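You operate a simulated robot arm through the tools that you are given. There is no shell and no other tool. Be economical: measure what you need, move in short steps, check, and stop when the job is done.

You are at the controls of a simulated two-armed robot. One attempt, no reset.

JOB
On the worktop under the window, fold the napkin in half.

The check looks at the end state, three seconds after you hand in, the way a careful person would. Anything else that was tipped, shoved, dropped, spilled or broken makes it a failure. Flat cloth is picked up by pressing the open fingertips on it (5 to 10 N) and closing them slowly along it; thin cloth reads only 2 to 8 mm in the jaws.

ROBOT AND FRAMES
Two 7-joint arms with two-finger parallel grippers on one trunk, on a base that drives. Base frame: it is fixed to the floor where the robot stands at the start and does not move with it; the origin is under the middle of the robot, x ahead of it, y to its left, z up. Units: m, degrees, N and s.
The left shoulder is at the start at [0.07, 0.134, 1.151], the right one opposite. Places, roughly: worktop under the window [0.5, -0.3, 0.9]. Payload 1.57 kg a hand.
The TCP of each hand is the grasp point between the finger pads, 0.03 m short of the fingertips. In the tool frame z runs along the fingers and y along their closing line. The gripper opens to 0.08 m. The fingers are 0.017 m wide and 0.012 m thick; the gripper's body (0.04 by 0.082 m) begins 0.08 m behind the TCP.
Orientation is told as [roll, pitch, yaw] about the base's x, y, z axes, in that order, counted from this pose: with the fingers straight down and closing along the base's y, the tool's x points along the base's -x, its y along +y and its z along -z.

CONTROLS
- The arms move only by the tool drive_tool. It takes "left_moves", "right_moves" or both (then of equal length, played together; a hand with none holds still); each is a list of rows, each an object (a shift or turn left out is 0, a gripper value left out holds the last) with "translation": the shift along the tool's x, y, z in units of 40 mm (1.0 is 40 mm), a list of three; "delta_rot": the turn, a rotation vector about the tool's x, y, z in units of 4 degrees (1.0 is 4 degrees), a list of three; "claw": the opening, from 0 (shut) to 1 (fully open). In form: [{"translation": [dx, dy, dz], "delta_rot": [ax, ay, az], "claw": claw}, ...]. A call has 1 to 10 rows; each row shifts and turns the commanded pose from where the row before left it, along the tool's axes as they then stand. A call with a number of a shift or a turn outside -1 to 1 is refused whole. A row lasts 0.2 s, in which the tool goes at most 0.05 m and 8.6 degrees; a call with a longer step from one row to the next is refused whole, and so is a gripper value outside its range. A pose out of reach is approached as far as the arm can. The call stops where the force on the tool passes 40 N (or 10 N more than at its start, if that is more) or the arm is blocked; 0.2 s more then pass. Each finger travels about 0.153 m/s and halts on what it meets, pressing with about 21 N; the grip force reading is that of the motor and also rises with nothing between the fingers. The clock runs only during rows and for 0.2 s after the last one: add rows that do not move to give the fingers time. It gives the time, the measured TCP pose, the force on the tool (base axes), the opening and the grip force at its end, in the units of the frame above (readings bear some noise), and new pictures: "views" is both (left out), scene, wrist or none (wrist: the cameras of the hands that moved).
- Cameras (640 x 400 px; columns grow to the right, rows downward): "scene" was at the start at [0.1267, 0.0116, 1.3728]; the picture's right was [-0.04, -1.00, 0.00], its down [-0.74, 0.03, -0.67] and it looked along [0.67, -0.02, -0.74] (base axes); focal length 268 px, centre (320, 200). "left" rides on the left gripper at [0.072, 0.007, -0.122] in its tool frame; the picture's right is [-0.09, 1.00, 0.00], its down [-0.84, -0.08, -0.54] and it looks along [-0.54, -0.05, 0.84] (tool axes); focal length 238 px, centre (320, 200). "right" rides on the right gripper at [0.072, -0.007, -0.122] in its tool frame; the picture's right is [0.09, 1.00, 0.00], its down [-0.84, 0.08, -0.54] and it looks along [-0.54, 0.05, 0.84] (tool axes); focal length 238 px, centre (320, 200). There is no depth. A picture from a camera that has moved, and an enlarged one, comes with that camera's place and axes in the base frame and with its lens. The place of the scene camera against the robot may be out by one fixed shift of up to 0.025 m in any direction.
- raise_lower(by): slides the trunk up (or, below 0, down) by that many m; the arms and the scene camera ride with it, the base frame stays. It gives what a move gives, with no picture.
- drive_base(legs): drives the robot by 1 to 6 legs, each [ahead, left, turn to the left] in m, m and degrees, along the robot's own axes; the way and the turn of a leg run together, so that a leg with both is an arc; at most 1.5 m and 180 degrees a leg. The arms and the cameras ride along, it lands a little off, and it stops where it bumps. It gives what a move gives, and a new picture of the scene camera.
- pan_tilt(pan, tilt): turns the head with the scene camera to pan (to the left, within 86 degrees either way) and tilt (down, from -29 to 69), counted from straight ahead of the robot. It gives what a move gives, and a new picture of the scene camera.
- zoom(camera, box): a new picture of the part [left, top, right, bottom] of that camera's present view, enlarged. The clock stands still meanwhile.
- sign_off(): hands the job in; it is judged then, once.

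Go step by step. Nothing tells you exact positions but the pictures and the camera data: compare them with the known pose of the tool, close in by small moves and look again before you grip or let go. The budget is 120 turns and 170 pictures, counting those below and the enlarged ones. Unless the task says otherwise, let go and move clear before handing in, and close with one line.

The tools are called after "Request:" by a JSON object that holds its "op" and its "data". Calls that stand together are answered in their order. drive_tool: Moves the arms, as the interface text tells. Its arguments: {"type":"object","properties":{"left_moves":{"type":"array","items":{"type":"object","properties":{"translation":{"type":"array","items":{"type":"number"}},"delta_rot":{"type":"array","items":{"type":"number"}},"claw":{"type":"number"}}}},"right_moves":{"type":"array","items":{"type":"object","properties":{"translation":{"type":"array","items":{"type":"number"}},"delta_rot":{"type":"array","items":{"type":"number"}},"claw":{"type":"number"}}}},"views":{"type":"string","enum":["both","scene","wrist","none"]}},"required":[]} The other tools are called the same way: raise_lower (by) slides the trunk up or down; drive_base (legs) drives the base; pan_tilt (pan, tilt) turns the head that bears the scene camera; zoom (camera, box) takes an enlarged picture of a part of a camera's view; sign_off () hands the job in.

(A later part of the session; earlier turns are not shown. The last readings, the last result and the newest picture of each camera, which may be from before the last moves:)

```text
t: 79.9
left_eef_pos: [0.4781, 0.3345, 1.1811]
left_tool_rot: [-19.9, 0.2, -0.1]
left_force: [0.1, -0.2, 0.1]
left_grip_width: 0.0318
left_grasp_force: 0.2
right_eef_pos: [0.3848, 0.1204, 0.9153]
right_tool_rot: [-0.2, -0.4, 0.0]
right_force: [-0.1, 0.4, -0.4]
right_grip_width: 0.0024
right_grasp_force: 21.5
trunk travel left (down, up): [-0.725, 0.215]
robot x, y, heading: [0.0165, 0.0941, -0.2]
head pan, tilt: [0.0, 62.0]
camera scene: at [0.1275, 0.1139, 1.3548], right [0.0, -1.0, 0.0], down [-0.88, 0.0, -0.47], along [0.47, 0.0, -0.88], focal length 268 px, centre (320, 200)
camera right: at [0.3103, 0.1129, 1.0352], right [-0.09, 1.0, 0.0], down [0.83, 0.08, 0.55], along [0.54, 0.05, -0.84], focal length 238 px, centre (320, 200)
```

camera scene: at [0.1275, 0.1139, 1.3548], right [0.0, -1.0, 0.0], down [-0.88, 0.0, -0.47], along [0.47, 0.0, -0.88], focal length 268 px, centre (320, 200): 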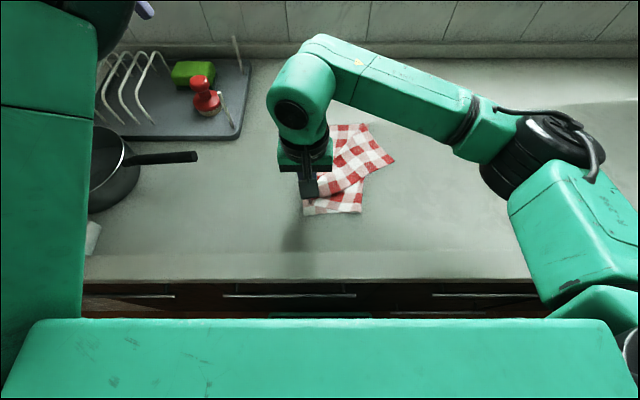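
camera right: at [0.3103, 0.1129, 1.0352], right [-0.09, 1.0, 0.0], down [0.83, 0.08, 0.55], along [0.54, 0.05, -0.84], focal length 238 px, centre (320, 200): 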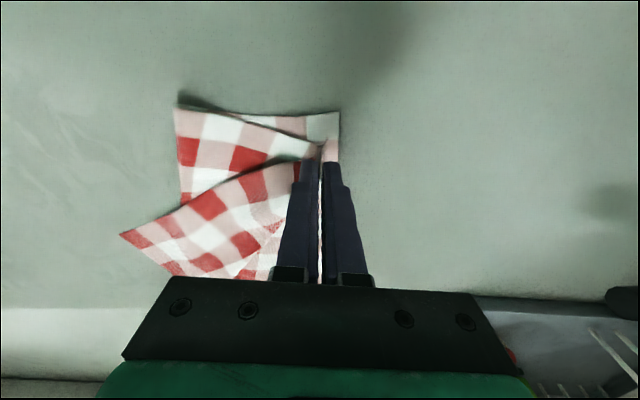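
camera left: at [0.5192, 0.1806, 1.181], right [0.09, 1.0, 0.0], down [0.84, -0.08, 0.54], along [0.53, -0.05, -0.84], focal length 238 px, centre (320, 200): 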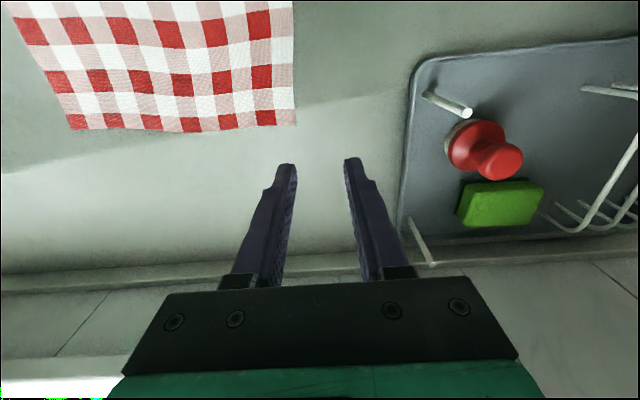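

The cloth drapes nicely; the near-left corner is at about (0.348, 0.130). I'll back the hand up 16 mm, lower it, and release.

Request:
{"op": "drive_tool", "data": {"right_moves": [{"translation": [0.2, 0.05, 0.2]}, {"translation": [0.2, 0.05, 0.2]}, {"translation": [0, 0, 0.1]}, {}, {"claw": 0.1}, {"claw": 0.2}, {"claw": 0.3}, {"translation": [0, 0, -0.4]}, {"translation": [0, 0, -0.8]}, {}], "views": "both"}}

```text
t: 82.1
left_eef_pos: [0.4789, 0.3342, 1.1814]
left_tool_rot: [-19.8, 0.1, -0.1]
left_force: [0.0, -0.4, 0.5]
left_grip_width: 0.0319
left_grasp_force: 0.1
right_eef_pos: [0.3673, 0.1263, 0.9418]
right_tool_rot: [-0.2, -0.2, 0.1]
right_force: [1.1, 0.6, 0.4]
right_grip_width: 0.0239
right_grasp_force: 0.0
trunk travel left (down, up): [-0.725, 0.215]
robot x, y, heading: [0.0181, 0.1036, -0.1]
head pan, tilt: [0.0, 62.0]
camera scene: at [0.1279, 0.1144, 1.3548], right [0.0, -1.0, 0.0], down [-0.88, 0.0, -0.47], along [0.47, 0.0, -0.88], focal length 268 px, centre (320, 200)
camera right: at [0.2945, 0.1181, 1.063], right [-0.09, 1.0, 0.0], down [0.83, 0.08, 0.55], along [0.54, 0.05, -0.84], focal length 238 px, centre (320, 200)
```

scene: 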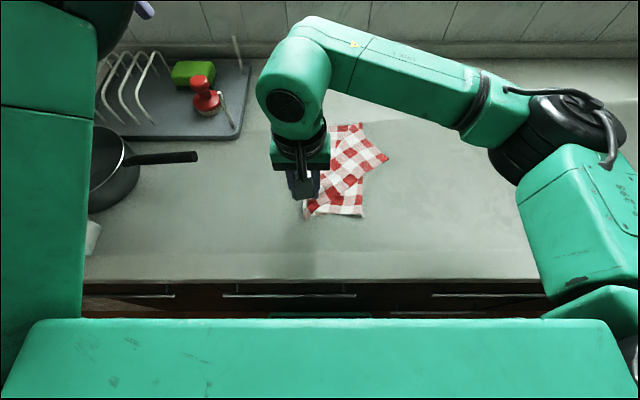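
right: 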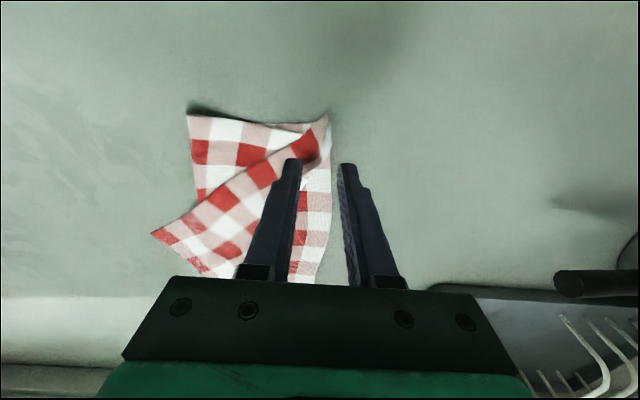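

The near-right corner now sits on the near-left corner. I'll raise the hand and go look at the far-right corner, which has swung in.

Request:
{"op": "drive_tool", "data": {"right_moves": [{"translation": [0, 0, -0.9]}, {"translation": [-0.5, -0.9, -0.4]}, {"translation": [-0.5, -0.9, 0]}, {"translation": [-0.5, -0.9, 0]}, {"translation": [-0.5, -0.9, 0]}, {}], "views": "both"}}

```text
t: 83.5
left_eef_pos: [0.4776, 0.3347, 1.1814]
left_tool_rot: [-19.9, 0.2, -0.2]
left_force: [-0.4, -0.1, -0.8]
left_grip_width: 0.0318
left_grasp_force: 0.1
right_eef_pos: [0.449, -0.0176, 0.995]
right_tool_rot: [-0.2, -0.2, 0.0]
right_force: [0.3, -0.2, -0.3]
right_grip_width: 0.024
right_grasp_force: 0.1
trunk travel left (down, up): [-0.725, 0.215]
robot x, y, heading: [0.0175, 0.1004, -0.0]
head pan, tilt: [0.0, 62.0]
camera scene: at [0.1276, 0.1153, 1.3548], right [0.0, -1.0, 0.0], down [-0.88, 0.0, -0.47], along [0.47, 0.0, -0.88], focal length 268 px, centre (320, 200)
camera right: at [0.3754, -0.0253, 1.1154], right [-0.09, 1.0, 0.0], down [0.83, 0.08, 0.55], along [0.54, 0.05, -0.84], focal length 238 px, centre (320, 200)
```

scene: 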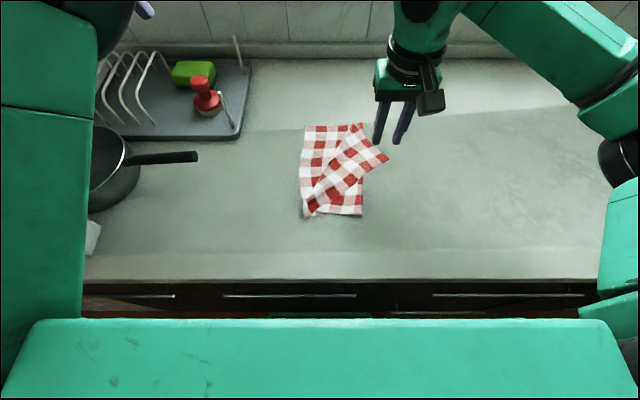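
right: 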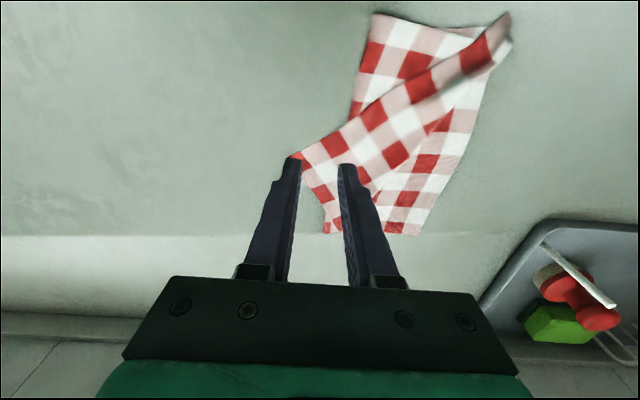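

Request:
{"op": "zoom", "data": {"camera": "scene", "box": [270, 100, 420, 240]}}

```text
2.86 times, centred on (345, 170) of scene
camera zoom: at [0.1276, 0.1153, 1.3548], right [0.0, -1.0, 0.0], down [-0.88, 0.0, -0.47], along [0.47, 0.0, -0.88], focal length 767 px, centre (249, 286)
```

zoom: 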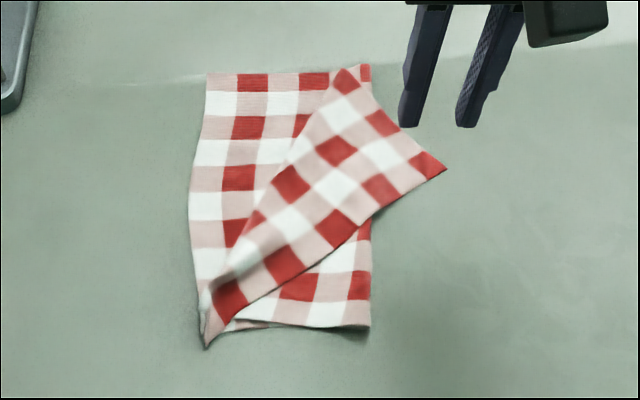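

The flap lies folded back on itself along a diagonal; its far-right corner is the red tip at about (0.482, −0.046). Carrying that tip to the far-left corner near (0.59, 0.14) will finish the fold. I'll position over the tip.

Request:
{"op": "drive_tool", "data": {"right_moves": [{"translation": [-0.45, 0, 0.6], "claw": 0.4}, {"translation": [-0.45, 0, 0.8]}, {"translation": [0, 0, 0.5]}, {}], "views": "both"}}

```text
t: 84.5
left_eef_pos: [0.4777, 0.3354, 1.1805]
left_tool_rot: [-19.9, 0.2, -0.1]
left_force: [0.6, 0.0, 0.4]
left_grip_width: 0.0319
left_grasp_force: 0.0
right_eef_pos: [0.4844, -0.0182, 0.9179]
right_tool_rot: [-0.2, -0.3, -0.1]
right_force: [-1.0, 0.3, 0.0]
right_grip_width: 0.0316
right_grasp_force: 0.0
trunk travel left (down, up): [-0.725, 0.215]
robot x, y, heading: [0.0199, 0.0998, -0.1]
head pan, tilt: [0.0, 62.0]
camera scene: at [0.1277, 0.1145, 1.3548], right [0.0, -1.0, 0.0], down [-0.88, 0.0, -0.47], along [0.47, 0.0, -0.88], focal length 268 px, centre (320, 200)
camera right: at [0.4111, -0.0256, 1.0392], right [-0.09, 1.0, 0.0], down [0.83, 0.08, 0.55], along [0.54, 0.05, -0.84], focal length 238 px, centre (320, 200)
```

scene: 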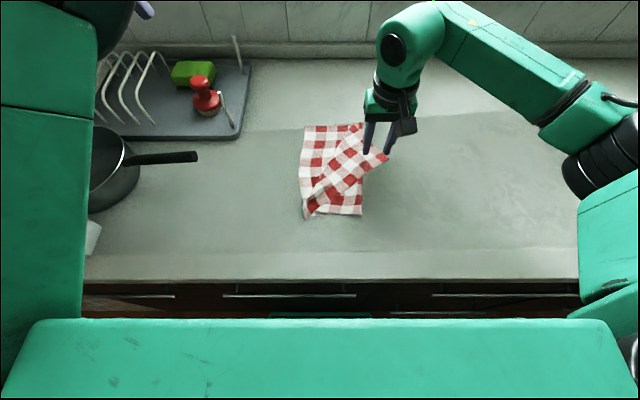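
right: 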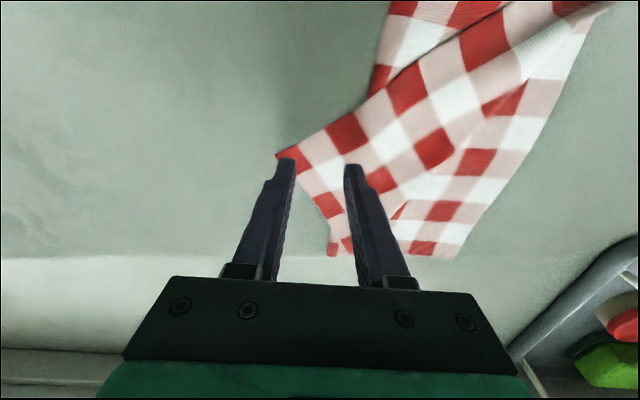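

Request:
{"op": "drive_tool", "data": {"right_moves": [{"translation": [-0.05, 0, 0.4]}, {"translation": [0, 0, 0.25]}, {"translation": [0, 0, 0.04]}, {}], "views": "none"}}

```text
t: 85.5
left_eef_pos: [0.4777, 0.3347, 1.1819]
left_tool_rot: [-19.8, 0.2, -0.1]
left_force: [0.1, 0.7, -1.0]
left_grip_width: 0.032
left_grasp_force: 0.1
right_eef_pos: [0.4849, -0.0184, 0.8916]
right_tool_rot: [-0.1, -0.4, 0.0]
right_force: [0.6, 0.1, 6.2]
right_grip_width: 0.0316
right_grasp_force: 0.1
trunk travel left (down, up): [-0.725, 0.215]
robot x, y, heading: [0.0132, 0.0973, 0.1]
head pan, tilt: [0.0, 62.0]
```

Request:
{"op": "drive_tool", "data": {"right_moves": [{"claw": 0.36}, {"claw": 0.32}, {"claw": 0.28}, {"claw": 0.24}, {"claw": 0.2}, {"claw": 0.15}, {"claw": 0.1}, {"claw": 0.05}, {"claw": 0}, {}], "views": "wrist"}}

```text
t: 87.7
left_eef_pos: [0.4758, 0.3363, 1.1801]
left_tool_rot: [-20.0, 0.1, -0.1]
left_force: [1.5, -1.0, 0.4]
left_grip_width: 0.0321
left_grasp_force: 0.0
right_eef_pos: [0.4849, -0.0188, 0.8919]
right_tool_rot: [-0.2, -0.3, 0.0]
right_force: [0.2, -0.5, 6.8]
right_grip_width: 0.0
right_grasp_force: 20.8
trunk travel left (down, up): [-0.725, 0.215]
robot x, y, heading: [0.0185, 0.1014, -0.2]
head pan, tilt: [0.0, 62.0]
camera right: at [0.4117, -0.0259, 1.0127], right [-0.09, 1.0, 0.0], down [0.83, 0.08, 0.55], along [0.54, 0.05, -0.84], focal length 238 px, centre (320, 200)
```

right: 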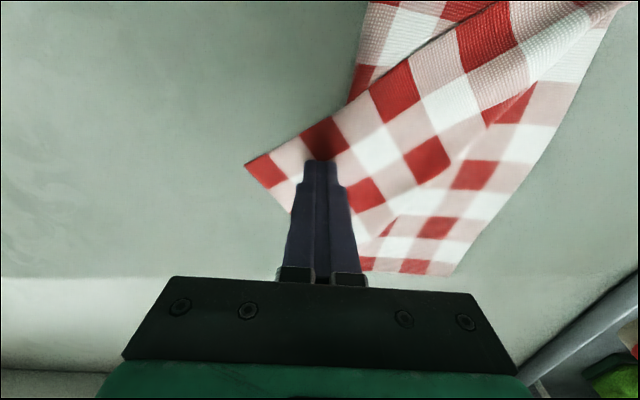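

It missed: the cloth slid under the fingers. The tip is actually at about (0.485, −0.071), so I'll lift, reopen, shift outward 25 mm and try again.

Request:
{"op": "drive_tool", "data": {"right_moves": [{"translation": [0, 0, -0.3]}, {"claw": 0.4}, {"translation": [0, -0.6, 0]}, {}], "views": "wrist"}}

```text
t: 88.7
left_eef_pos: [0.4781, 0.3367, 1.1808]
left_tool_rot: [-19.9, 0.2, -0.3]
left_force: [-0.1, -0.2, 0.5]
left_grip_width: 0.0319
left_grasp_force: 0.1
right_eef_pos: [0.4863, -0.0419, 0.9035]
right_tool_rot: [-0.2, -0.3, 0.0]
right_force: [-0.7, -0.2, 0.5]
right_grip_width: 0.0315
right_grasp_force: 0.1
trunk travel left (down, up): [-0.725, 0.215]
robot x, y, heading: [0.0155, 0.0954, -0.0]
head pan, tilt: [0.0, 62.0]
camera right: at [0.412, -0.0493, 1.0246], right [-0.09, 1.0, 0.0], down [0.83, 0.08, 0.55], along [0.54, 0.05, -0.84], focal length 238 px, centre (320, 200)
```

right: 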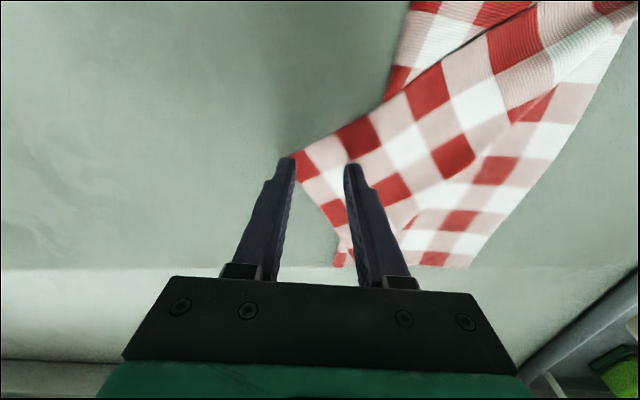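

Request:
{"op": "drive_tool", "data": {"right_moves": [{"translation": [0, 0.27, 0]}, {"translation": [0, 0, 0.28]}, {"translation": [0, 0, 0.05]}, {}], "views": "wrist"}}

```text
t: 89.7
left_eef_pos: [0.4766, 0.3349, 1.1813]
left_tool_rot: [-19.9, 0.1, -0.2]
left_force: [0.3, -0.3, 0.9]
left_grip_width: 0.032
left_grasp_force: 0.0
right_eef_pos: [0.4838, -0.031, 0.8917]
right_tool_rot: [-0.1, -0.4, 0.0]
right_force: [2.2, -0.6, 10.9]
right_grip_width: 0.0315
right_grasp_force: 0.0
trunk travel left (down, up): [-0.725, 0.215]
robot x, y, heading: [0.0179, 0.1008, 0.1]
head pan, tilt: [0.0, 62.0]
camera right: at [0.4114, -0.0391, 1.0125], right [-0.09, 1.0, 0.0], down [0.83, 0.08, 0.55], along [0.55, 0.05, -0.84], focal length 238 px, centre (320, 200)
```

right: 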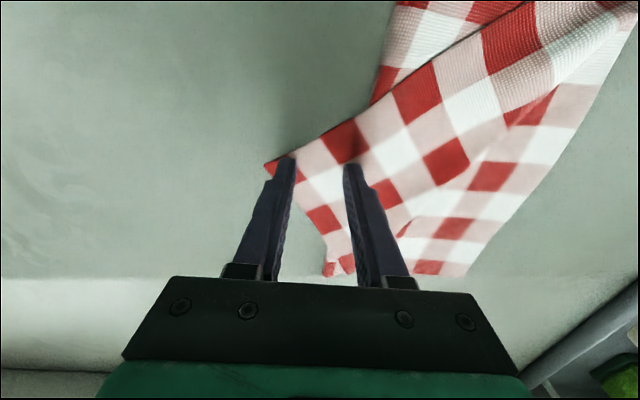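

Request:
{"op": "drive_tool", "data": {"right_moves": [{"claw": 0.36}, {"claw": 0.32}, {"claw": 0.28}, {"claw": 0.24}, {"claw": 0.2}, {"claw": 0.15}, {"claw": 0.1}, {"claw": 0.05}, {"claw": 0}, {}], "views": "wrist"}}

```text
t: 91.9
left_eef_pos: [0.4758, 0.3359, 1.1819]
left_tool_rot: [-20.0, 0.1, -0.1]
left_force: [0.1, 0.7, -0.5]
left_grip_width: 0.0321
left_grasp_force: 0.1
right_eef_pos: [0.4833, -0.0317, 0.8921]
right_tool_rot: [-0.2, -0.5, 0.1]
right_force: [-0.2, 0.0, 16.0]
right_grip_width: 0.0018
right_grasp_force: 20.8
trunk travel left (down, up): [-0.725, 0.215]
robot x, y, heading: [0.0137, 0.1015, -0.1]
head pan, tilt: [0.0, 62.0]
camera right: at [0.41, -0.0388, 1.0124], right [-0.09, 1.0, 0.0], down [0.83, 0.08, 0.55], along [0.55, 0.05, -0.84], focal length 238 px, centre (320, 200)
```

right: 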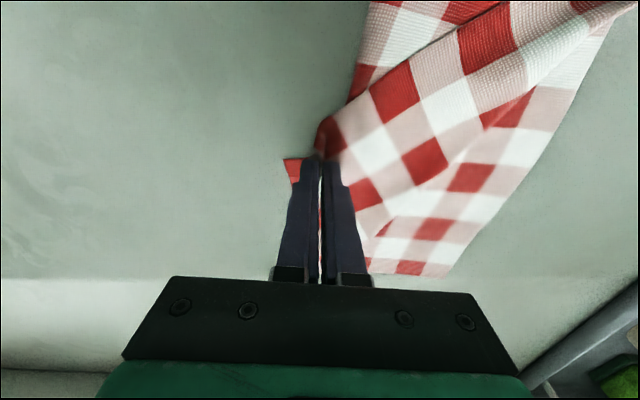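

Gripped, with the tip about 2 cm beyond the pinch. I'll carry it in an arc to the far-left corner.

Request:
{"op": "drive_tool", "data": {"right_moves": [{"translation": [0, 0.1, -0.6]}, {"translation": [-0.3, 0.45, -0.6]}, {"translation": [-0.3, 0.55, -0.4]}, {"translation": [-0.3, 0.6, -0.15]}, {"translation": [-0.3, 0.6, 0.1]}, {"translation": [-0.35, 0.6, 0.3]}, {"translation": [-0.35, 0.6, 0.4]}, {"translation": [-0.3, 0.5, 0.3]}, {}], "views": "both"}}

```text
t: 93.9
left_eef_pos: [0.4776, 0.3338, 1.1809]
left_tool_rot: [-19.9, 0.1, -0.1]
left_force: [0.9, -0.1, -0.7]
left_grip_width: 0.0321
left_grasp_force: 0.0
right_eef_pos: [0.572, 0.128, 0.9168]
right_tool_rot: [-0.1, -0.3, 0.2]
right_force: [-0.4, -0.1, 0.1]
right_grip_width: 0.0016
right_grasp_force: 20.7
trunk travel left (down, up): [-0.725, 0.215]
robot x, y, heading: [0.0125, 0.1003, -0.2]
head pan, tilt: [0.0, 62.0]
camera scene: at [0.1276, 0.1136, 1.3548], right [0.0, -1.0, 0.0], down [-0.88, 0.0, -0.47], along [0.47, 0.0, -0.88], focal length 268 px, centre (320, 200)
camera right: at [0.4997, 0.1197, 1.0381], right [-0.09, 1.0, 0.0], down [0.83, 0.08, 0.55], along [0.54, 0.05, -0.84], focal length 238 px, centre (320, 200)
```

scene: 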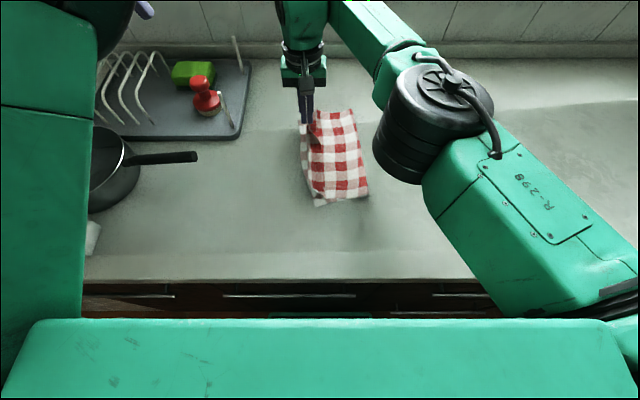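
right: 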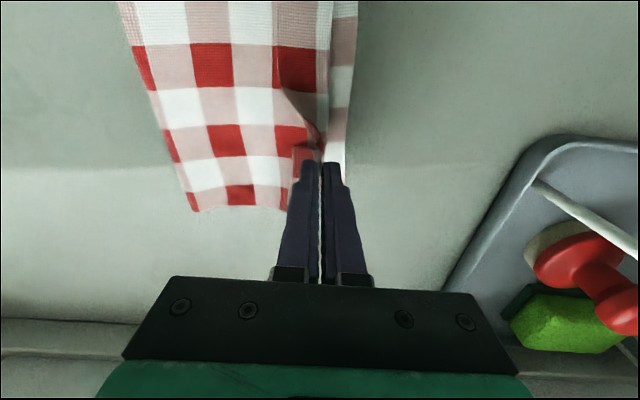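

Request:
{"op": "zoom", "data": {"camera": "scene", "box": [270, 90, 410, 220]}}

```text
3.08 times, centred on (340, 155) of scene
camera zoom: at [0.1276, 0.1136, 1.3548], right [0.0, -1.0, 0.0], down [-0.88, 0.0, -0.47], along [0.47, 0.0, -0.88], focal length 826 px, centre (258, 338)
```

zoom: 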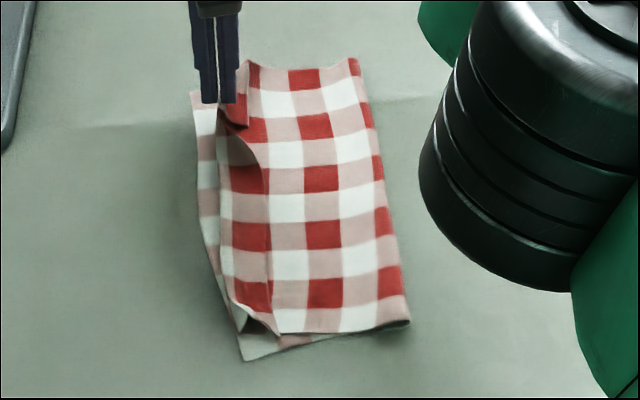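

Nearly matched. I'll move 15 mm further left, lower, release, and look at how the corner settles.

Request:
{"op": "drive_tool", "data": {"right_moves": [{"translation": [0, 0.2, 0.2]}, {"translation": [0, 0.2, 0.2]}, {"translation": [0, 0, 0.18]}, {}, {"claw": 0.1}, {"claw": 0.2}, {"claw": 0.3}, {"translation": [0, 0, -0.4]}, {"translation": [0.2, 0, -0.9]}, {}], "views": "wrist"}}

Request:
{"op": "zoom", "data": {"camera": "scene", "box": [270, 90, 410, 220]}}

```text
t: 96.1
left_eef_pos: [0.4781, 0.3361, 1.1817]
left_tool_rot: [-19.9, 0.1, -0.3]
left_force: [0.1, -1.0, -0.1]
left_grip_width: 0.0319
left_grasp_force: 0.1
right_eef_pos: [0.5525, 0.1397, 0.9462]
right_tool_rot: [-0.2, -0.2, 0.0]
right_force: [-0.5, -0.3, -0.1]
right_grip_width: 0.0241
right_grasp_force: 0.0
right hand out of reach, approached as far as the arm can: row 1, 2
trunk travel left (down, up): [-0.725, 0.215]
robot x, y, heading: [0.0149, 0.1, 0.1]
head pan, tilt: [0.0, 62.0]
camera right: at [0.4794, 0.1317, 1.068], right [-0.09, 1.0, 0.0], down [0.83, 0.08, 0.55], along [0.54, 0.05, -0.84], focal length 238 px, centre (320, 200)
```

right: 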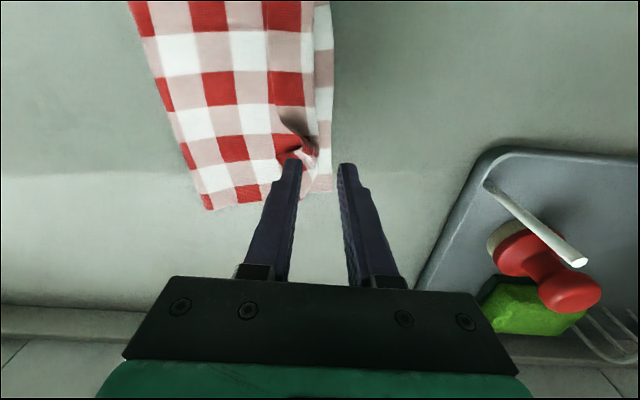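

```text
3.08 times, centred on (340, 155) of scene
camera zoom: at [0.128, 0.1149, 1.3547], right [0.0, -1.0, 0.0], down [-0.88, 0.0, -0.47], along [0.47, 0.0, -0.88], focal length 826 px, centre (258, 338)
```

zoom: 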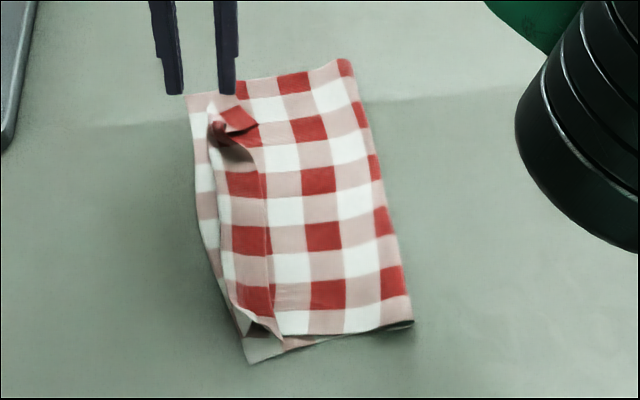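

The fold is nearly done, with a lump at the far-left corner. I'll back off and take a close look.

Request:
{"op": "drive_tool", "data": {"right_moves": [{"translation": [0.5, 0, -0.6]}, {"translation": [0.9, -0.1, -0.4]}, {"translation": [0.9, -0.1, 0]}, {"translation": [0.5, -0.1, 0]}, {}], "views": "wrist"}}

Request:
{"op": "zoom", "data": {"camera": "scene", "box": [290, 100, 370, 220]}}

```text
t: 97.3
left_eef_pos: [0.4787, 0.3347, 1.1802]
left_tool_rot: [-19.9, 0.2, -0.2]
left_force: [0.4, -0.4, 0.6]
left_grip_width: 0.0323
left_grasp_force: 0.1
right_eef_pos: [0.4408, 0.1264, 0.9856]
right_tool_rot: [-0.2, -0.1, 0.0]
right_force: [0.5, 0.8, -0.4]
right_grip_width: 0.0241
right_grasp_force: 0.1
trunk travel left (down, up): [-0.725, 0.215]
robot x, y, heading: [0.0162, 0.1002, 0.0]
head pan, tilt: [0.0, 62.0]
camera right: at [0.3677, 0.1192, 1.1072], right [-0.09, 1.0, 0.0], down [0.83, 0.08, 0.55], along [0.54, 0.05, -0.84], focal length 238 px, centre (320, 200)
```

right: 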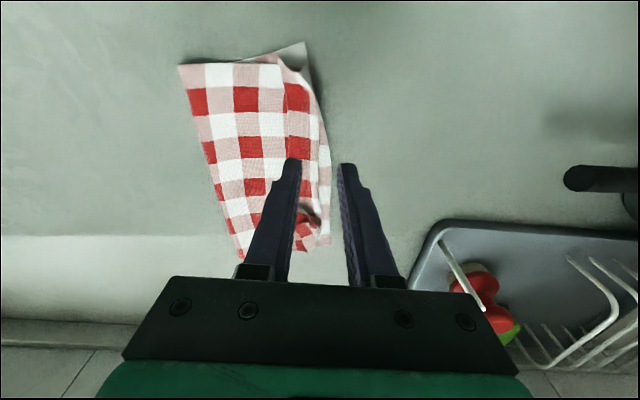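

```text
3.33 times, centred on (330, 160) of scene
camera zoom: at [0.1279, 0.1147, 1.3548], right [0.0, -1.0, 0.0], down [-0.88, 0.0, -0.47], along [0.47, 0.0, -0.88], focal length 895 px, centre (287, 333)
```

zoom: 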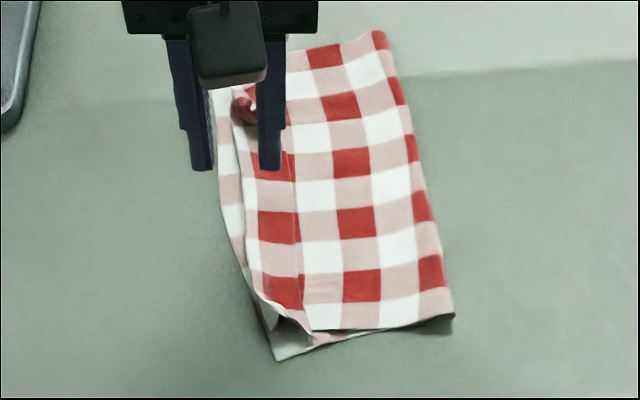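

Request:
{"op": "zoom", "data": {"camera": "right", "box": [240, 20, 360, 120]}}

Request:
{"op": "zoom", "data": {"camera": "right", "box": [280, 180, 360, 270]}}

```text
4.00 times, centred on (300, 70) of right
camera zoom: at [0.3677, 0.1192, 1.1072], right [-0.09, 1.0, 0.0], down [0.83, 0.08, 0.55], along [0.54, 0.05, -0.84], focal length 953 px, centre (400, 720)
```

zoom: 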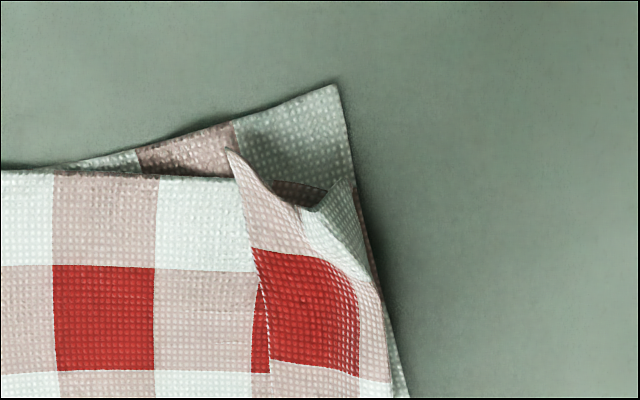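

```text
4.44 times, centred on (320, 225) of right
camera zoom: at [0.3677, 0.1192, 1.1072], right [-0.09, 1.0, 0.0], down [0.83, 0.08, 0.55], along [0.54, 0.05, -0.84], focal length 1059 px, centre (320, 89)
```

zoom: 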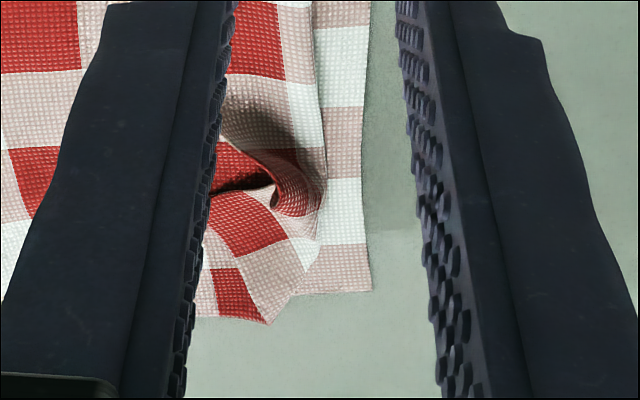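

Both flap corners have a leftover pucker that keeps the flap 1–2 cm short. I'll pinch the near one lightly, just above the table, and pull it out toward the near-left corner.

Request:
{"op": "drive_tool", "data": {"right_moves": [{"translation": [0.7, 0, 0.3], "claw": 0.4}, {"translation": [0.7, 0, 0.5]}, {"translation": [0.02, -0.07, 0.6]}, {"translation": [0, 0, 0.4]}, {}], "views": "wrist"}}

```text
t: 98.5
left_eef_pos: [0.4777, 0.3362, 1.18]
left_tool_rot: [-19.9, 0.3, -0.1]
left_force: [-0.1, -0.5, -0.1]
left_grip_width: 0.032
left_grasp_force: 0.0
right_eef_pos: [0.3847, 0.1252, 0.914]
right_tool_rot: [-0.2, -0.3, 0.1]
right_force: [0.3, -0.3, -0.3]
right_grip_width: 0.0322
right_grasp_force: 0.0
trunk travel left (down, up): [-0.725, 0.215]
robot x, y, heading: [0.0141, 0.1005, -0.0]
head pan, tilt: [0.0, 62.0]
camera right: at [0.3106, 0.1165, 1.0346], right [-0.09, 1.0, 0.0], down [0.83, 0.08, 0.55], along [0.54, 0.05, -0.84], focal length 238 px, centre (320, 200)
```

right: 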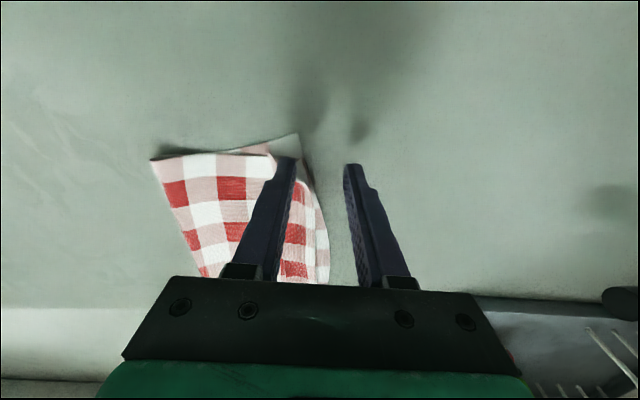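

Request:
{"op": "drive_tool", "data": {"right_moves": [{"translation": [-0.05, -0.33, 0]}, {"translation": [0, 0, 0.25]}, {}], "views": "none"}}

Request:
{"op": "zoom", "data": {"camera": "right", "box": [240, 110, 400, 230]}}

```text
t: 99.3
left_eef_pos: [0.4781, 0.3348, 1.1794]
left_tool_rot: [-19.8, 0.2, -0.1]
left_force: [0.5, -1.0, -0.1]
left_grip_width: 0.0322
left_grasp_force: 0.1
right_eef_pos: [0.3866, 0.112, 0.9042]
right_tool_rot: [-0.2, -0.3, 0.0]
right_force: [0.0, -0.6, 0.8]
right_grip_width: 0.0321
right_grasp_force: 0.2
trunk travel left (down, up): [-0.725, 0.215]
robot x, y, heading: [0.0119, 0.1011, 0.1]
head pan, tilt: [0.0, 62.0]
```

```text
3.33 times, centred on (320, 170) of right
camera zoom: at [0.3131, 0.1036, 1.0243], right [-0.09, 1.0, 0.0], down [0.83, 0.08, 0.55], along [0.54, 0.05, -0.84], focal length 794 px, centre (320, 300)
```

zoom: 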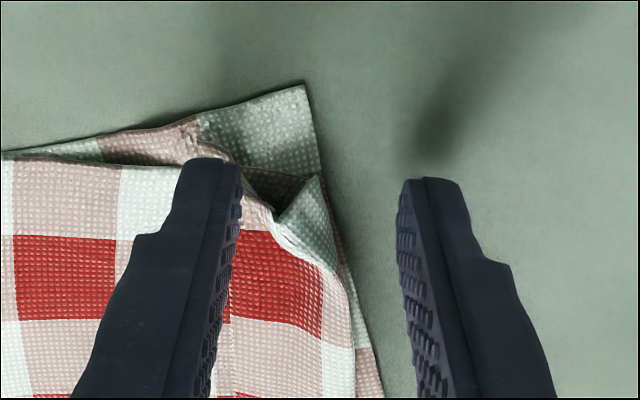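

The flap's near corner tip stands up at about (0.378, 0.109) and only needs about 2 cm toward the robot. I'll pinch it with the tips just above the bottom layer.

Request:
{"op": "drive_tool", "data": {"right_moves": [{"translation": [0, -0.05, 0.24]}, {"claw": 0.3}, {"claw": 0.2}, {"claw": 0.1}, {"claw": 0}, {}, {}], "views": "wrist"}}

```text
t: 100.9
left_eef_pos: [0.4778, 0.3354, 1.1824]
left_tool_rot: [-19.9, 0.1, 0.0]
left_force: [0.5, -0.3, -1.1]
left_grip_width: 0.0321
left_grasp_force: 0.1
right_eef_pos: [0.3859, 0.1102, 0.8941]
right_tool_rot: [-0.1, -0.2, 0.0]
right_force: [-0.2, -0.8, -0.4]
right_grip_width: 0.0018
right_grasp_force: 21.1
trunk travel left (down, up): [-0.725, 0.215]
robot x, y, heading: [0.014, 0.1025, -0.1]
head pan, tilt: [0.0, 62.0]
camera right: at [0.313, 0.1014, 1.0147], right [-0.09, 1.0, 0.0], down [0.83, 0.08, 0.55], along [0.54, 0.05, -0.84], focal length 238 px, centre (320, 200)
```

right: 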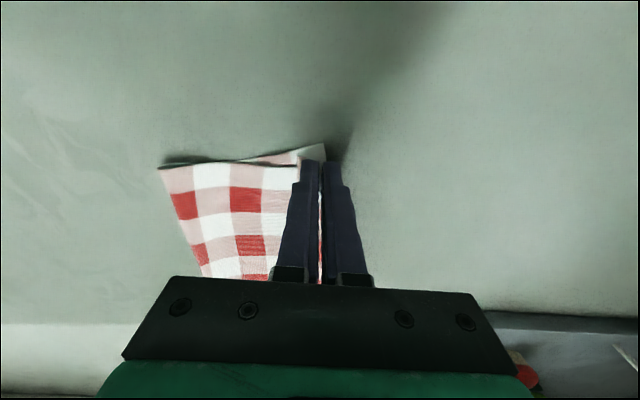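

Caught it. I'll lift 4 mm, pull 18 mm toward the robot and slightly left, lower and release.

Request:
{"op": "drive_tool", "data": {"right_moves": [{"translation": [0.05, 0, -0.1]}, {"translation": [0.15, 0.03, 0]}, {"translation": [0.15, 0.03, 0]}, {"translation": [0.1, 0.03, 0.08]}, {}, {"claw": 0.1}, {"claw": 0.2}, {"translation": [0, 0, -0.3], "claw": 0.3}, {"translation": [0, 0, -0.9]}, {"translation": [0.1, 0, -0.6]}], "views": "wrist"}}

Request:
{"op": "zoom", "data": {"camera": "scene", "box": [290, 100, 370, 220]}}

```text
t: 103.1
left_eef_pos: [0.4794, 0.335, 1.1809]
left_tool_rot: [-19.9, 0.2, -0.1]
left_force: [0.3, 0.6, -0.2]
left_grip_width: 0.0318
left_grasp_force: 0.0
right_eef_pos: [0.3636, 0.1123, 0.9667]
right_tool_rot: [-0.3, -0.3, -0.1]
right_force: [0.6, 0.1, 0.7]
right_grip_width: 0.0241
right_grasp_force: 0.1
trunk travel left (down, up): [-0.725, 0.215]
robot x, y, heading: [0.0115, 0.1003, -0.1]
head pan, tilt: [0.0, 62.0]
camera right: at [0.2896, 0.1048, 1.0884], right [-0.09, 1.0, 0.0], down [0.83, 0.08, 0.55], along [0.54, 0.05, -0.84], focal length 238 px, centre (320, 200)
```

right: 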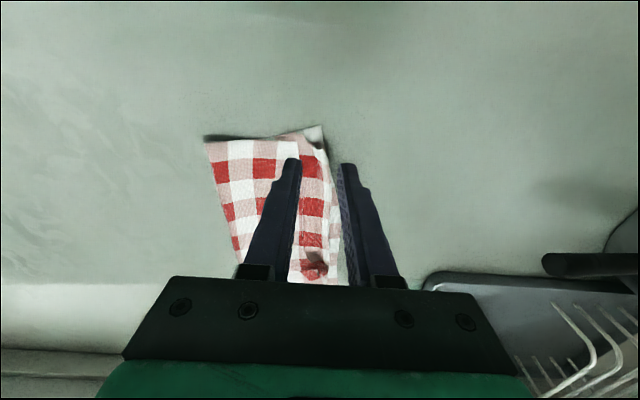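

```text
3.33 times, centred on (330, 160) of scene
camera zoom: at [0.1273, 0.1147, 1.3548], right [0.0, -1.0, 0.0], down [-0.88, 0.0, -0.47], along [0.47, 0.0, -0.88], focal length 895 px, centre (287, 333)
```

zoom: 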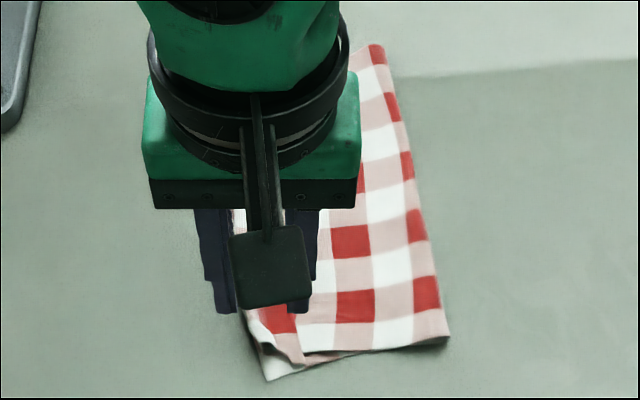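

Request:
{"op": "zoom", "data": {"camera": "right", "box": [190, 110, 370, 290]}}

```text
2.22 times, centred on (280, 200) of right
camera zoom: at [0.2896, 0.1048, 1.0884], right [-0.09, 1.0, 0.0], down [0.83, 0.08, 0.55], along [0.54, 0.05, -0.84], focal length 530 px, centre (409, 200)
```

zoom: 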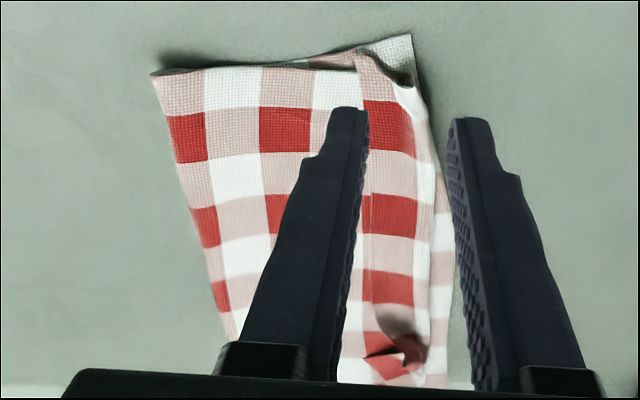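

The near corner is now good. Next I'll look at the far pucker, around (0.538, 0.123).

Request:
{"op": "drive_tool", "data": {"right_moves": [{"translation": [-0.9, 0, 0], "claw": 0.4}, {"translation": [-0.9, 0.1, 0]}, {"translation": [-0.9, 0.1, 0.2]}, {"translation": [-0.9, 0.07, 0.4]}, {"translation": [-0.75, 0, 0.7]}, {}], "views": "wrist"}}

Request:
{"op": "zoom", "data": {"camera": "right", "box": [220, 80, 420, 205]}}

```text
t: 104.5
left_eef_pos: [0.4766, 0.3347, 1.1809]
left_tool_rot: [-19.9, 0.2, -0.2]
left_force: [0.2, 0.2, -0.2]
left_grip_width: 0.032
left_grasp_force: 0.1
right_eef_pos: [0.5384, 0.1216, 0.9153]
right_tool_rot: [-0.1, -0.3, 0.1]
right_force: [-0.2, -0.1, -0.5]
right_grip_width: 0.0323
right_grasp_force: 0.0
trunk travel left (down, up): [-0.725, 0.215]
robot x, y, heading: [0.0144, 0.1048, -0.4]
head pan, tilt: [0.0, 62.0]
camera right: at [0.4648, 0.1149, 1.0364], right [-0.09, 1.0, 0.0], down [0.83, 0.08, 0.55], along [0.54, 0.05, -0.84], focal length 238 px, centre (320, 200)
```

right: 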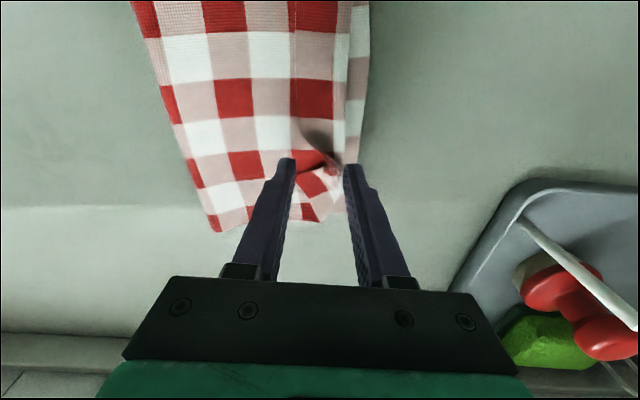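

```text
3.20 times, centred on (320, 142) of right
camera zoom: at [0.4648, 0.1149, 1.0364], right [-0.09, 1.0, 0.0], down [0.83, 0.08, 0.55], along [0.54, 0.05, -0.84], focal length 763 px, centre (320, 384)
```

zoom: 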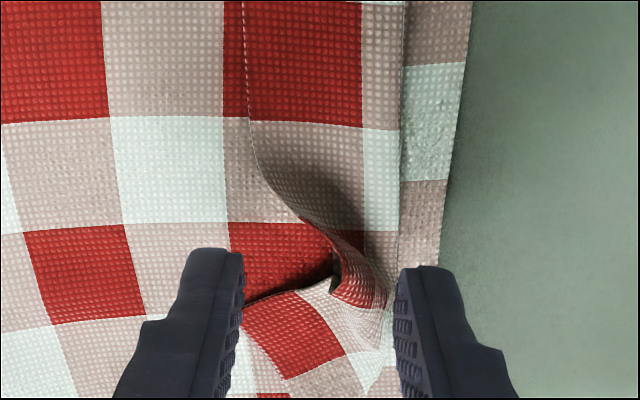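

The pucker lies between the fingertips. I'll nearly close them, press lightly on it, and open slowly to spread the cloth flat sideways.

Request:
{"op": "drive_tool", "data": {"right_moves": [{"claw": 0.1, "translation": [-0.1, 0, 0]}, {"translation": [0, 0, 0.3]}, {"translation": [0, 0, 0.2]}, {"translation": [0, 0, 0.06]}, {}], "views": "wrist"}}

```text
t: 105.7
left_eef_pos: [0.4778, 0.3346, 1.1804]
left_tool_rot: [-19.9, 0.2, -0.2]
left_force: [0.5, 0.7, 0.0]
left_grip_width: 0.032
left_grasp_force: 0.0
right_eef_pos: [0.5431, 0.1229, 0.893]
right_tool_rot: [-0.1, -0.3, -0.1]
right_force: [-0.1, 0.9, 0.9]
right_grip_width: 0.0082
right_grasp_force: 0.0
trunk travel left (down, up): [-0.725, 0.215]
robot x, y, heading: [0.0161, 0.1029, -0.1]
head pan, tilt: [0.0, 62.0]
camera right: at [0.4693, 0.1156, 1.0143], right [-0.09, 1.0, 0.0], down [0.83, 0.08, 0.55], along [0.54, 0.05, -0.84], focal length 238 px, centre (320, 200)
```

right: 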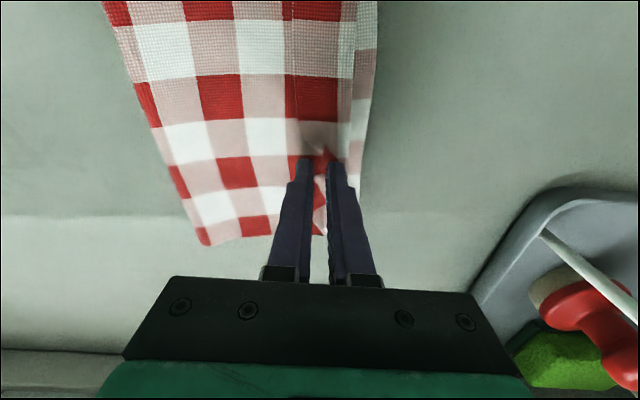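

Request:
{"op": "drive_tool", "data": {"right_moves": [{"translation": [0, 0, 0.05]}, {"translation": [0, 0, 0.02], "claw": 0.14}, {"claw": 0.18}, {"claw": 0.22}, {"claw": 0.26}, {"claw": 0.3}, {"claw": 0.34}, {"claw": 0.4}, {"claw": 0.46}, {}], "views": "wrist"}}

```text
t: 107.9
left_eef_pos: [0.475, 0.3338, 1.1827]
left_tool_rot: [-19.9, 0.0, -0.3]
left_force: [1.0, 0.6, -0.3]
left_grip_width: 0.0323
left_grasp_force: 0.1
right_eef_pos: [0.5409, 0.1217, 0.8932]
right_tool_rot: [-0.1, -0.3, 0.0]
right_force: [0.1, -4.6, 18.0]
right_grip_width: 0.0334
right_grasp_force: 0.0
trunk travel left (down, up): [-0.725, 0.215]
robot x, y, heading: [0.0146, 0.0954, 0.1]
head pan, tilt: [0.0, 62.0]
camera right: at [0.467, 0.1145, 1.0131], right [-0.09, 1.0, 0.0], down [0.83, 0.08, 0.55], along [0.55, 0.05, -0.84], focal length 238 px, centre (320, 200)
```

right: 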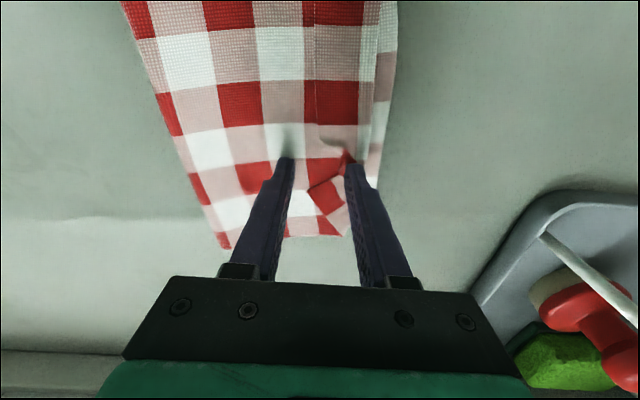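

It spread and flattened. I'll lift straight up, back away to the right, and inspect.

Request:
{"op": "drive_tool", "data": {"right_moves": [{"translation": [0, 0, -0.4]}, {"translation": [0, 0, -0.9]}, {"translation": [0.3, -0.5, -0.8]}, {"translation": [0.5, -1, 0]}, {"translation": [0.5, -1, 0]}, {"translation": [0.5, -1, 0]}, {"translation": [0.3, -1, 0]}, {}], "views": "scene"}}

Request:
{"op": "zoom", "data": {"camera": "scene", "box": [270, 110, 400, 220]}}

```text
t: 109.7
left_eef_pos: [0.4778, 0.3357, 1.1801]
left_tool_rot: [-19.9, 0.1, -0.1]
left_force: [-0.6, 0.8, -0.1]
left_grip_width: 0.0318
left_grasp_force: 0.0
right_eef_pos: [0.4583, -0.0561, 0.9742]
right_tool_rot: [-0.1, -0.2, 0.0]
right_force: [0.5, 0.2, 0.2]
right_grip_width: 0.0368
right_grasp_force: 0.0
trunk travel left (down, up): [-0.725, 0.215]
robot x, y, heading: [0.0153, 0.1008, -0.1]
head pan, tilt: [0.0, 62.0]
camera scene: at [0.128, 0.1156, 1.3548], right [0.0, -1.0, 0.0], down [-0.88, 0.0, -0.47], along [0.47, 0.0, -0.88], focal length 268 px, centre (320, 200)
```

scene: 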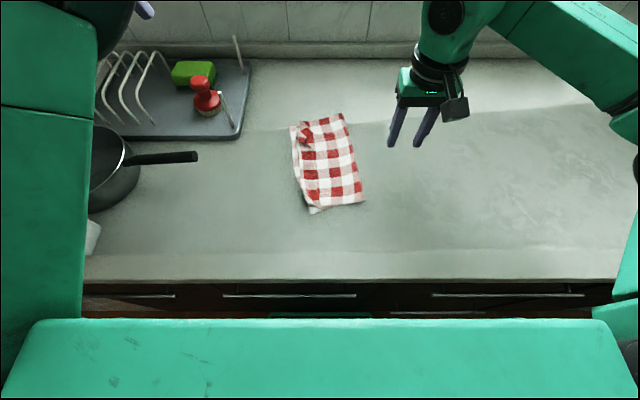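

```text
3.64 times, centred on (335, 165) of scene
camera zoom: at [0.128, 0.1156, 1.3548], right [0.0, -1.0, 0.0], down [-0.88, 0.0, -0.47], along [0.47, 0.0, -0.88], focal length 976 px, centre (266, 327)
```

zoom: 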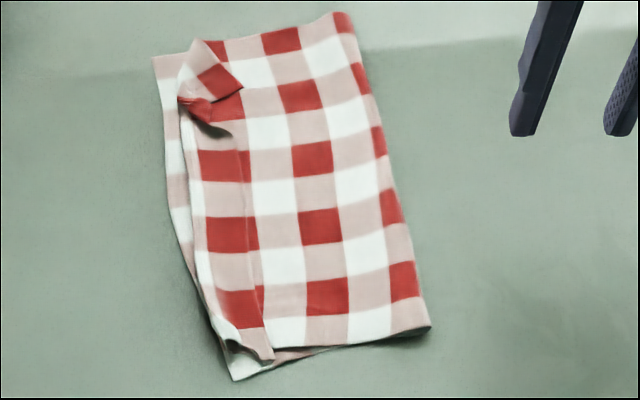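

Folded in half, but the far flap corner's tip is tucked back over itself. I'll get a close view of it before flipping it out.

Request:
{"op": "drive_tool", "data": {"right_moves": [{"translation": [0, 0.9, 0.2], "claw": 0.1}, {"translation": [-0.3, 0.9, 0.3]}, {"translation": [-0.3, 0.9, 0.3]}, {"translation": [-0.3, 0.8, 0.3]}, {}], "views": "wrist"}}

Request:
{"op": "zoom", "data": {"camera": "right", "box": [250, 120, 410, 220]}}

```text
t: 110.9
left_eef_pos: [0.4778, 0.3336, 1.1799]
left_tool_rot: [-19.8, 0.1, -0.2]
left_force: [0.0, -0.2, 0.3]
left_grip_width: 0.0319
left_grasp_force: 0.1
right_eef_pos: [0.4952, 0.0833, 0.931]
right_tool_rot: [-0.2, -0.3, 0.0]
right_force: [1.2, 0.3, 0.1]
right_grip_width: 0.008
right_grasp_force: 0.1
trunk travel left (down, up): [-0.725, 0.215]
robot x, y, heading: [0.0137, 0.1028, -0.1]
head pan, tilt: [0.0, 62.0]
camera right: at [0.4209, 0.0748, 1.0515], right [-0.09, 1.0, 0.0], down [0.83, 0.08, 0.55], along [0.54, 0.05, -0.84], focal length 238 px, centre (320, 200)
```

right: 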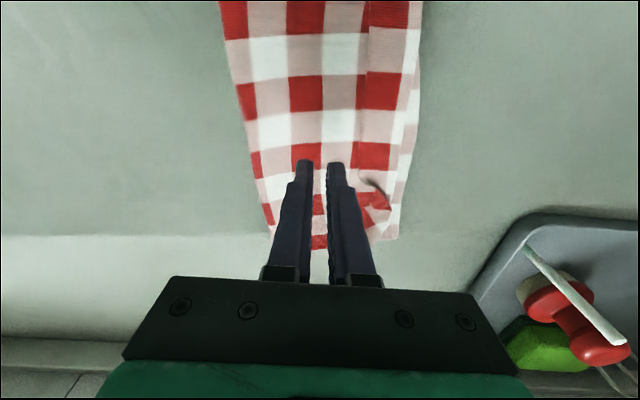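

```text
4.00 times, centred on (330, 170) of right
camera zoom: at [0.4209, 0.0748, 1.0515], right [-0.09, 1.0, 0.0], down [0.83, 0.08, 0.55], along [0.54, 0.05, -0.84], focal length 953 px, centre (280, 320)
```

zoom: 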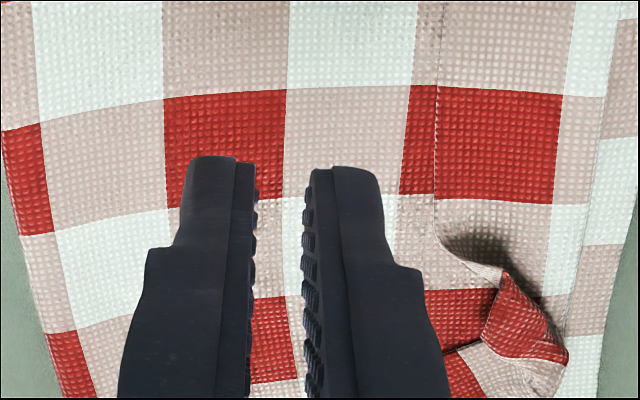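

Request:
{"op": "drive_tool", "data": {"right_moves": [{"translation": [-0.2, -0.9, 0]}, {}], "views": "none"}}

Request:
{"op": "zoom", "data": {"camera": "right", "box": [350, 150, 480, 260]}}

Request:
{"op": "zoom", "data": {"camera": "scene", "box": [280, 110, 330, 150]}}

```text
t: 111.5
left_eef_pos: [0.4787, 0.3347, 1.1811]
left_tool_rot: [-19.9, 0.2, -0.1]
left_force: [-0.7, 0.5, -0.7]
left_grip_width: 0.0318
left_grasp_force: 0.0
right_eef_pos: [0.5017, 0.0475, 0.9307]
right_tool_rot: [-0.2, -0.3, 0.0]
right_force: [-0.8, 0.5, 0.9]
right_grip_width: 0.0082
right_grasp_force: 0.1
trunk travel left (down, up): [-0.725, 0.215]
robot x, y, heading: [0.0142, 0.0999, -0.0]
head pan, tilt: [0.0, 62.0]
```

```text
3.64 times, centred on (415, 205) of right
camera zoom: at [0.4286, 0.04, 1.0521], right [-0.09, 1.0, 0.0], down [0.83, 0.08, 0.55], along [0.54, 0.05, -0.84], focal length 867 px, centre (-26, 182)
```

zoom: 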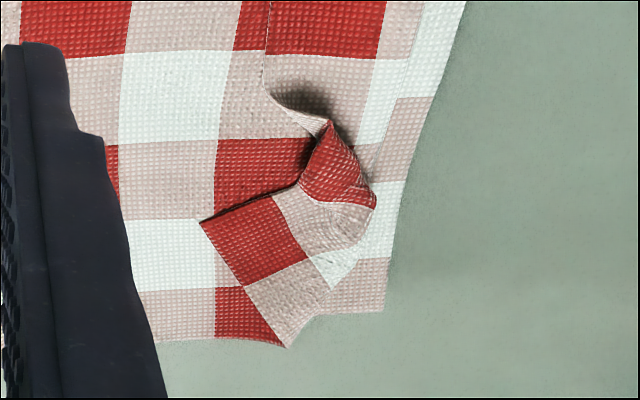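

```text
10.00 times, centred on (305, 130) of scene
camera zoom: at [0.1276, 0.115, 1.3548], right [0.0, -1.0, 0.0], down [-0.88, 0.0, -0.47], along [0.47, 0.0, -0.88], focal length 2684 px, centre (470, 900)
```

zoom: 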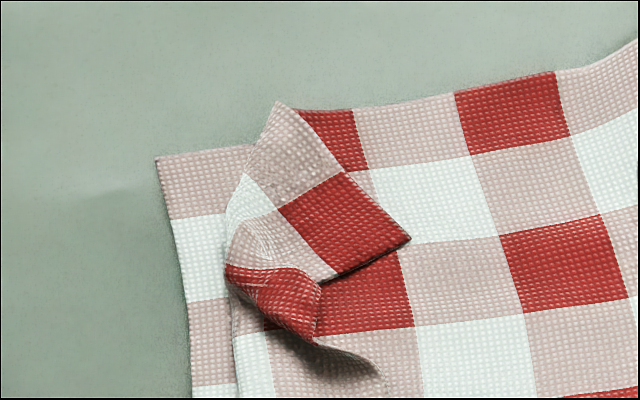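

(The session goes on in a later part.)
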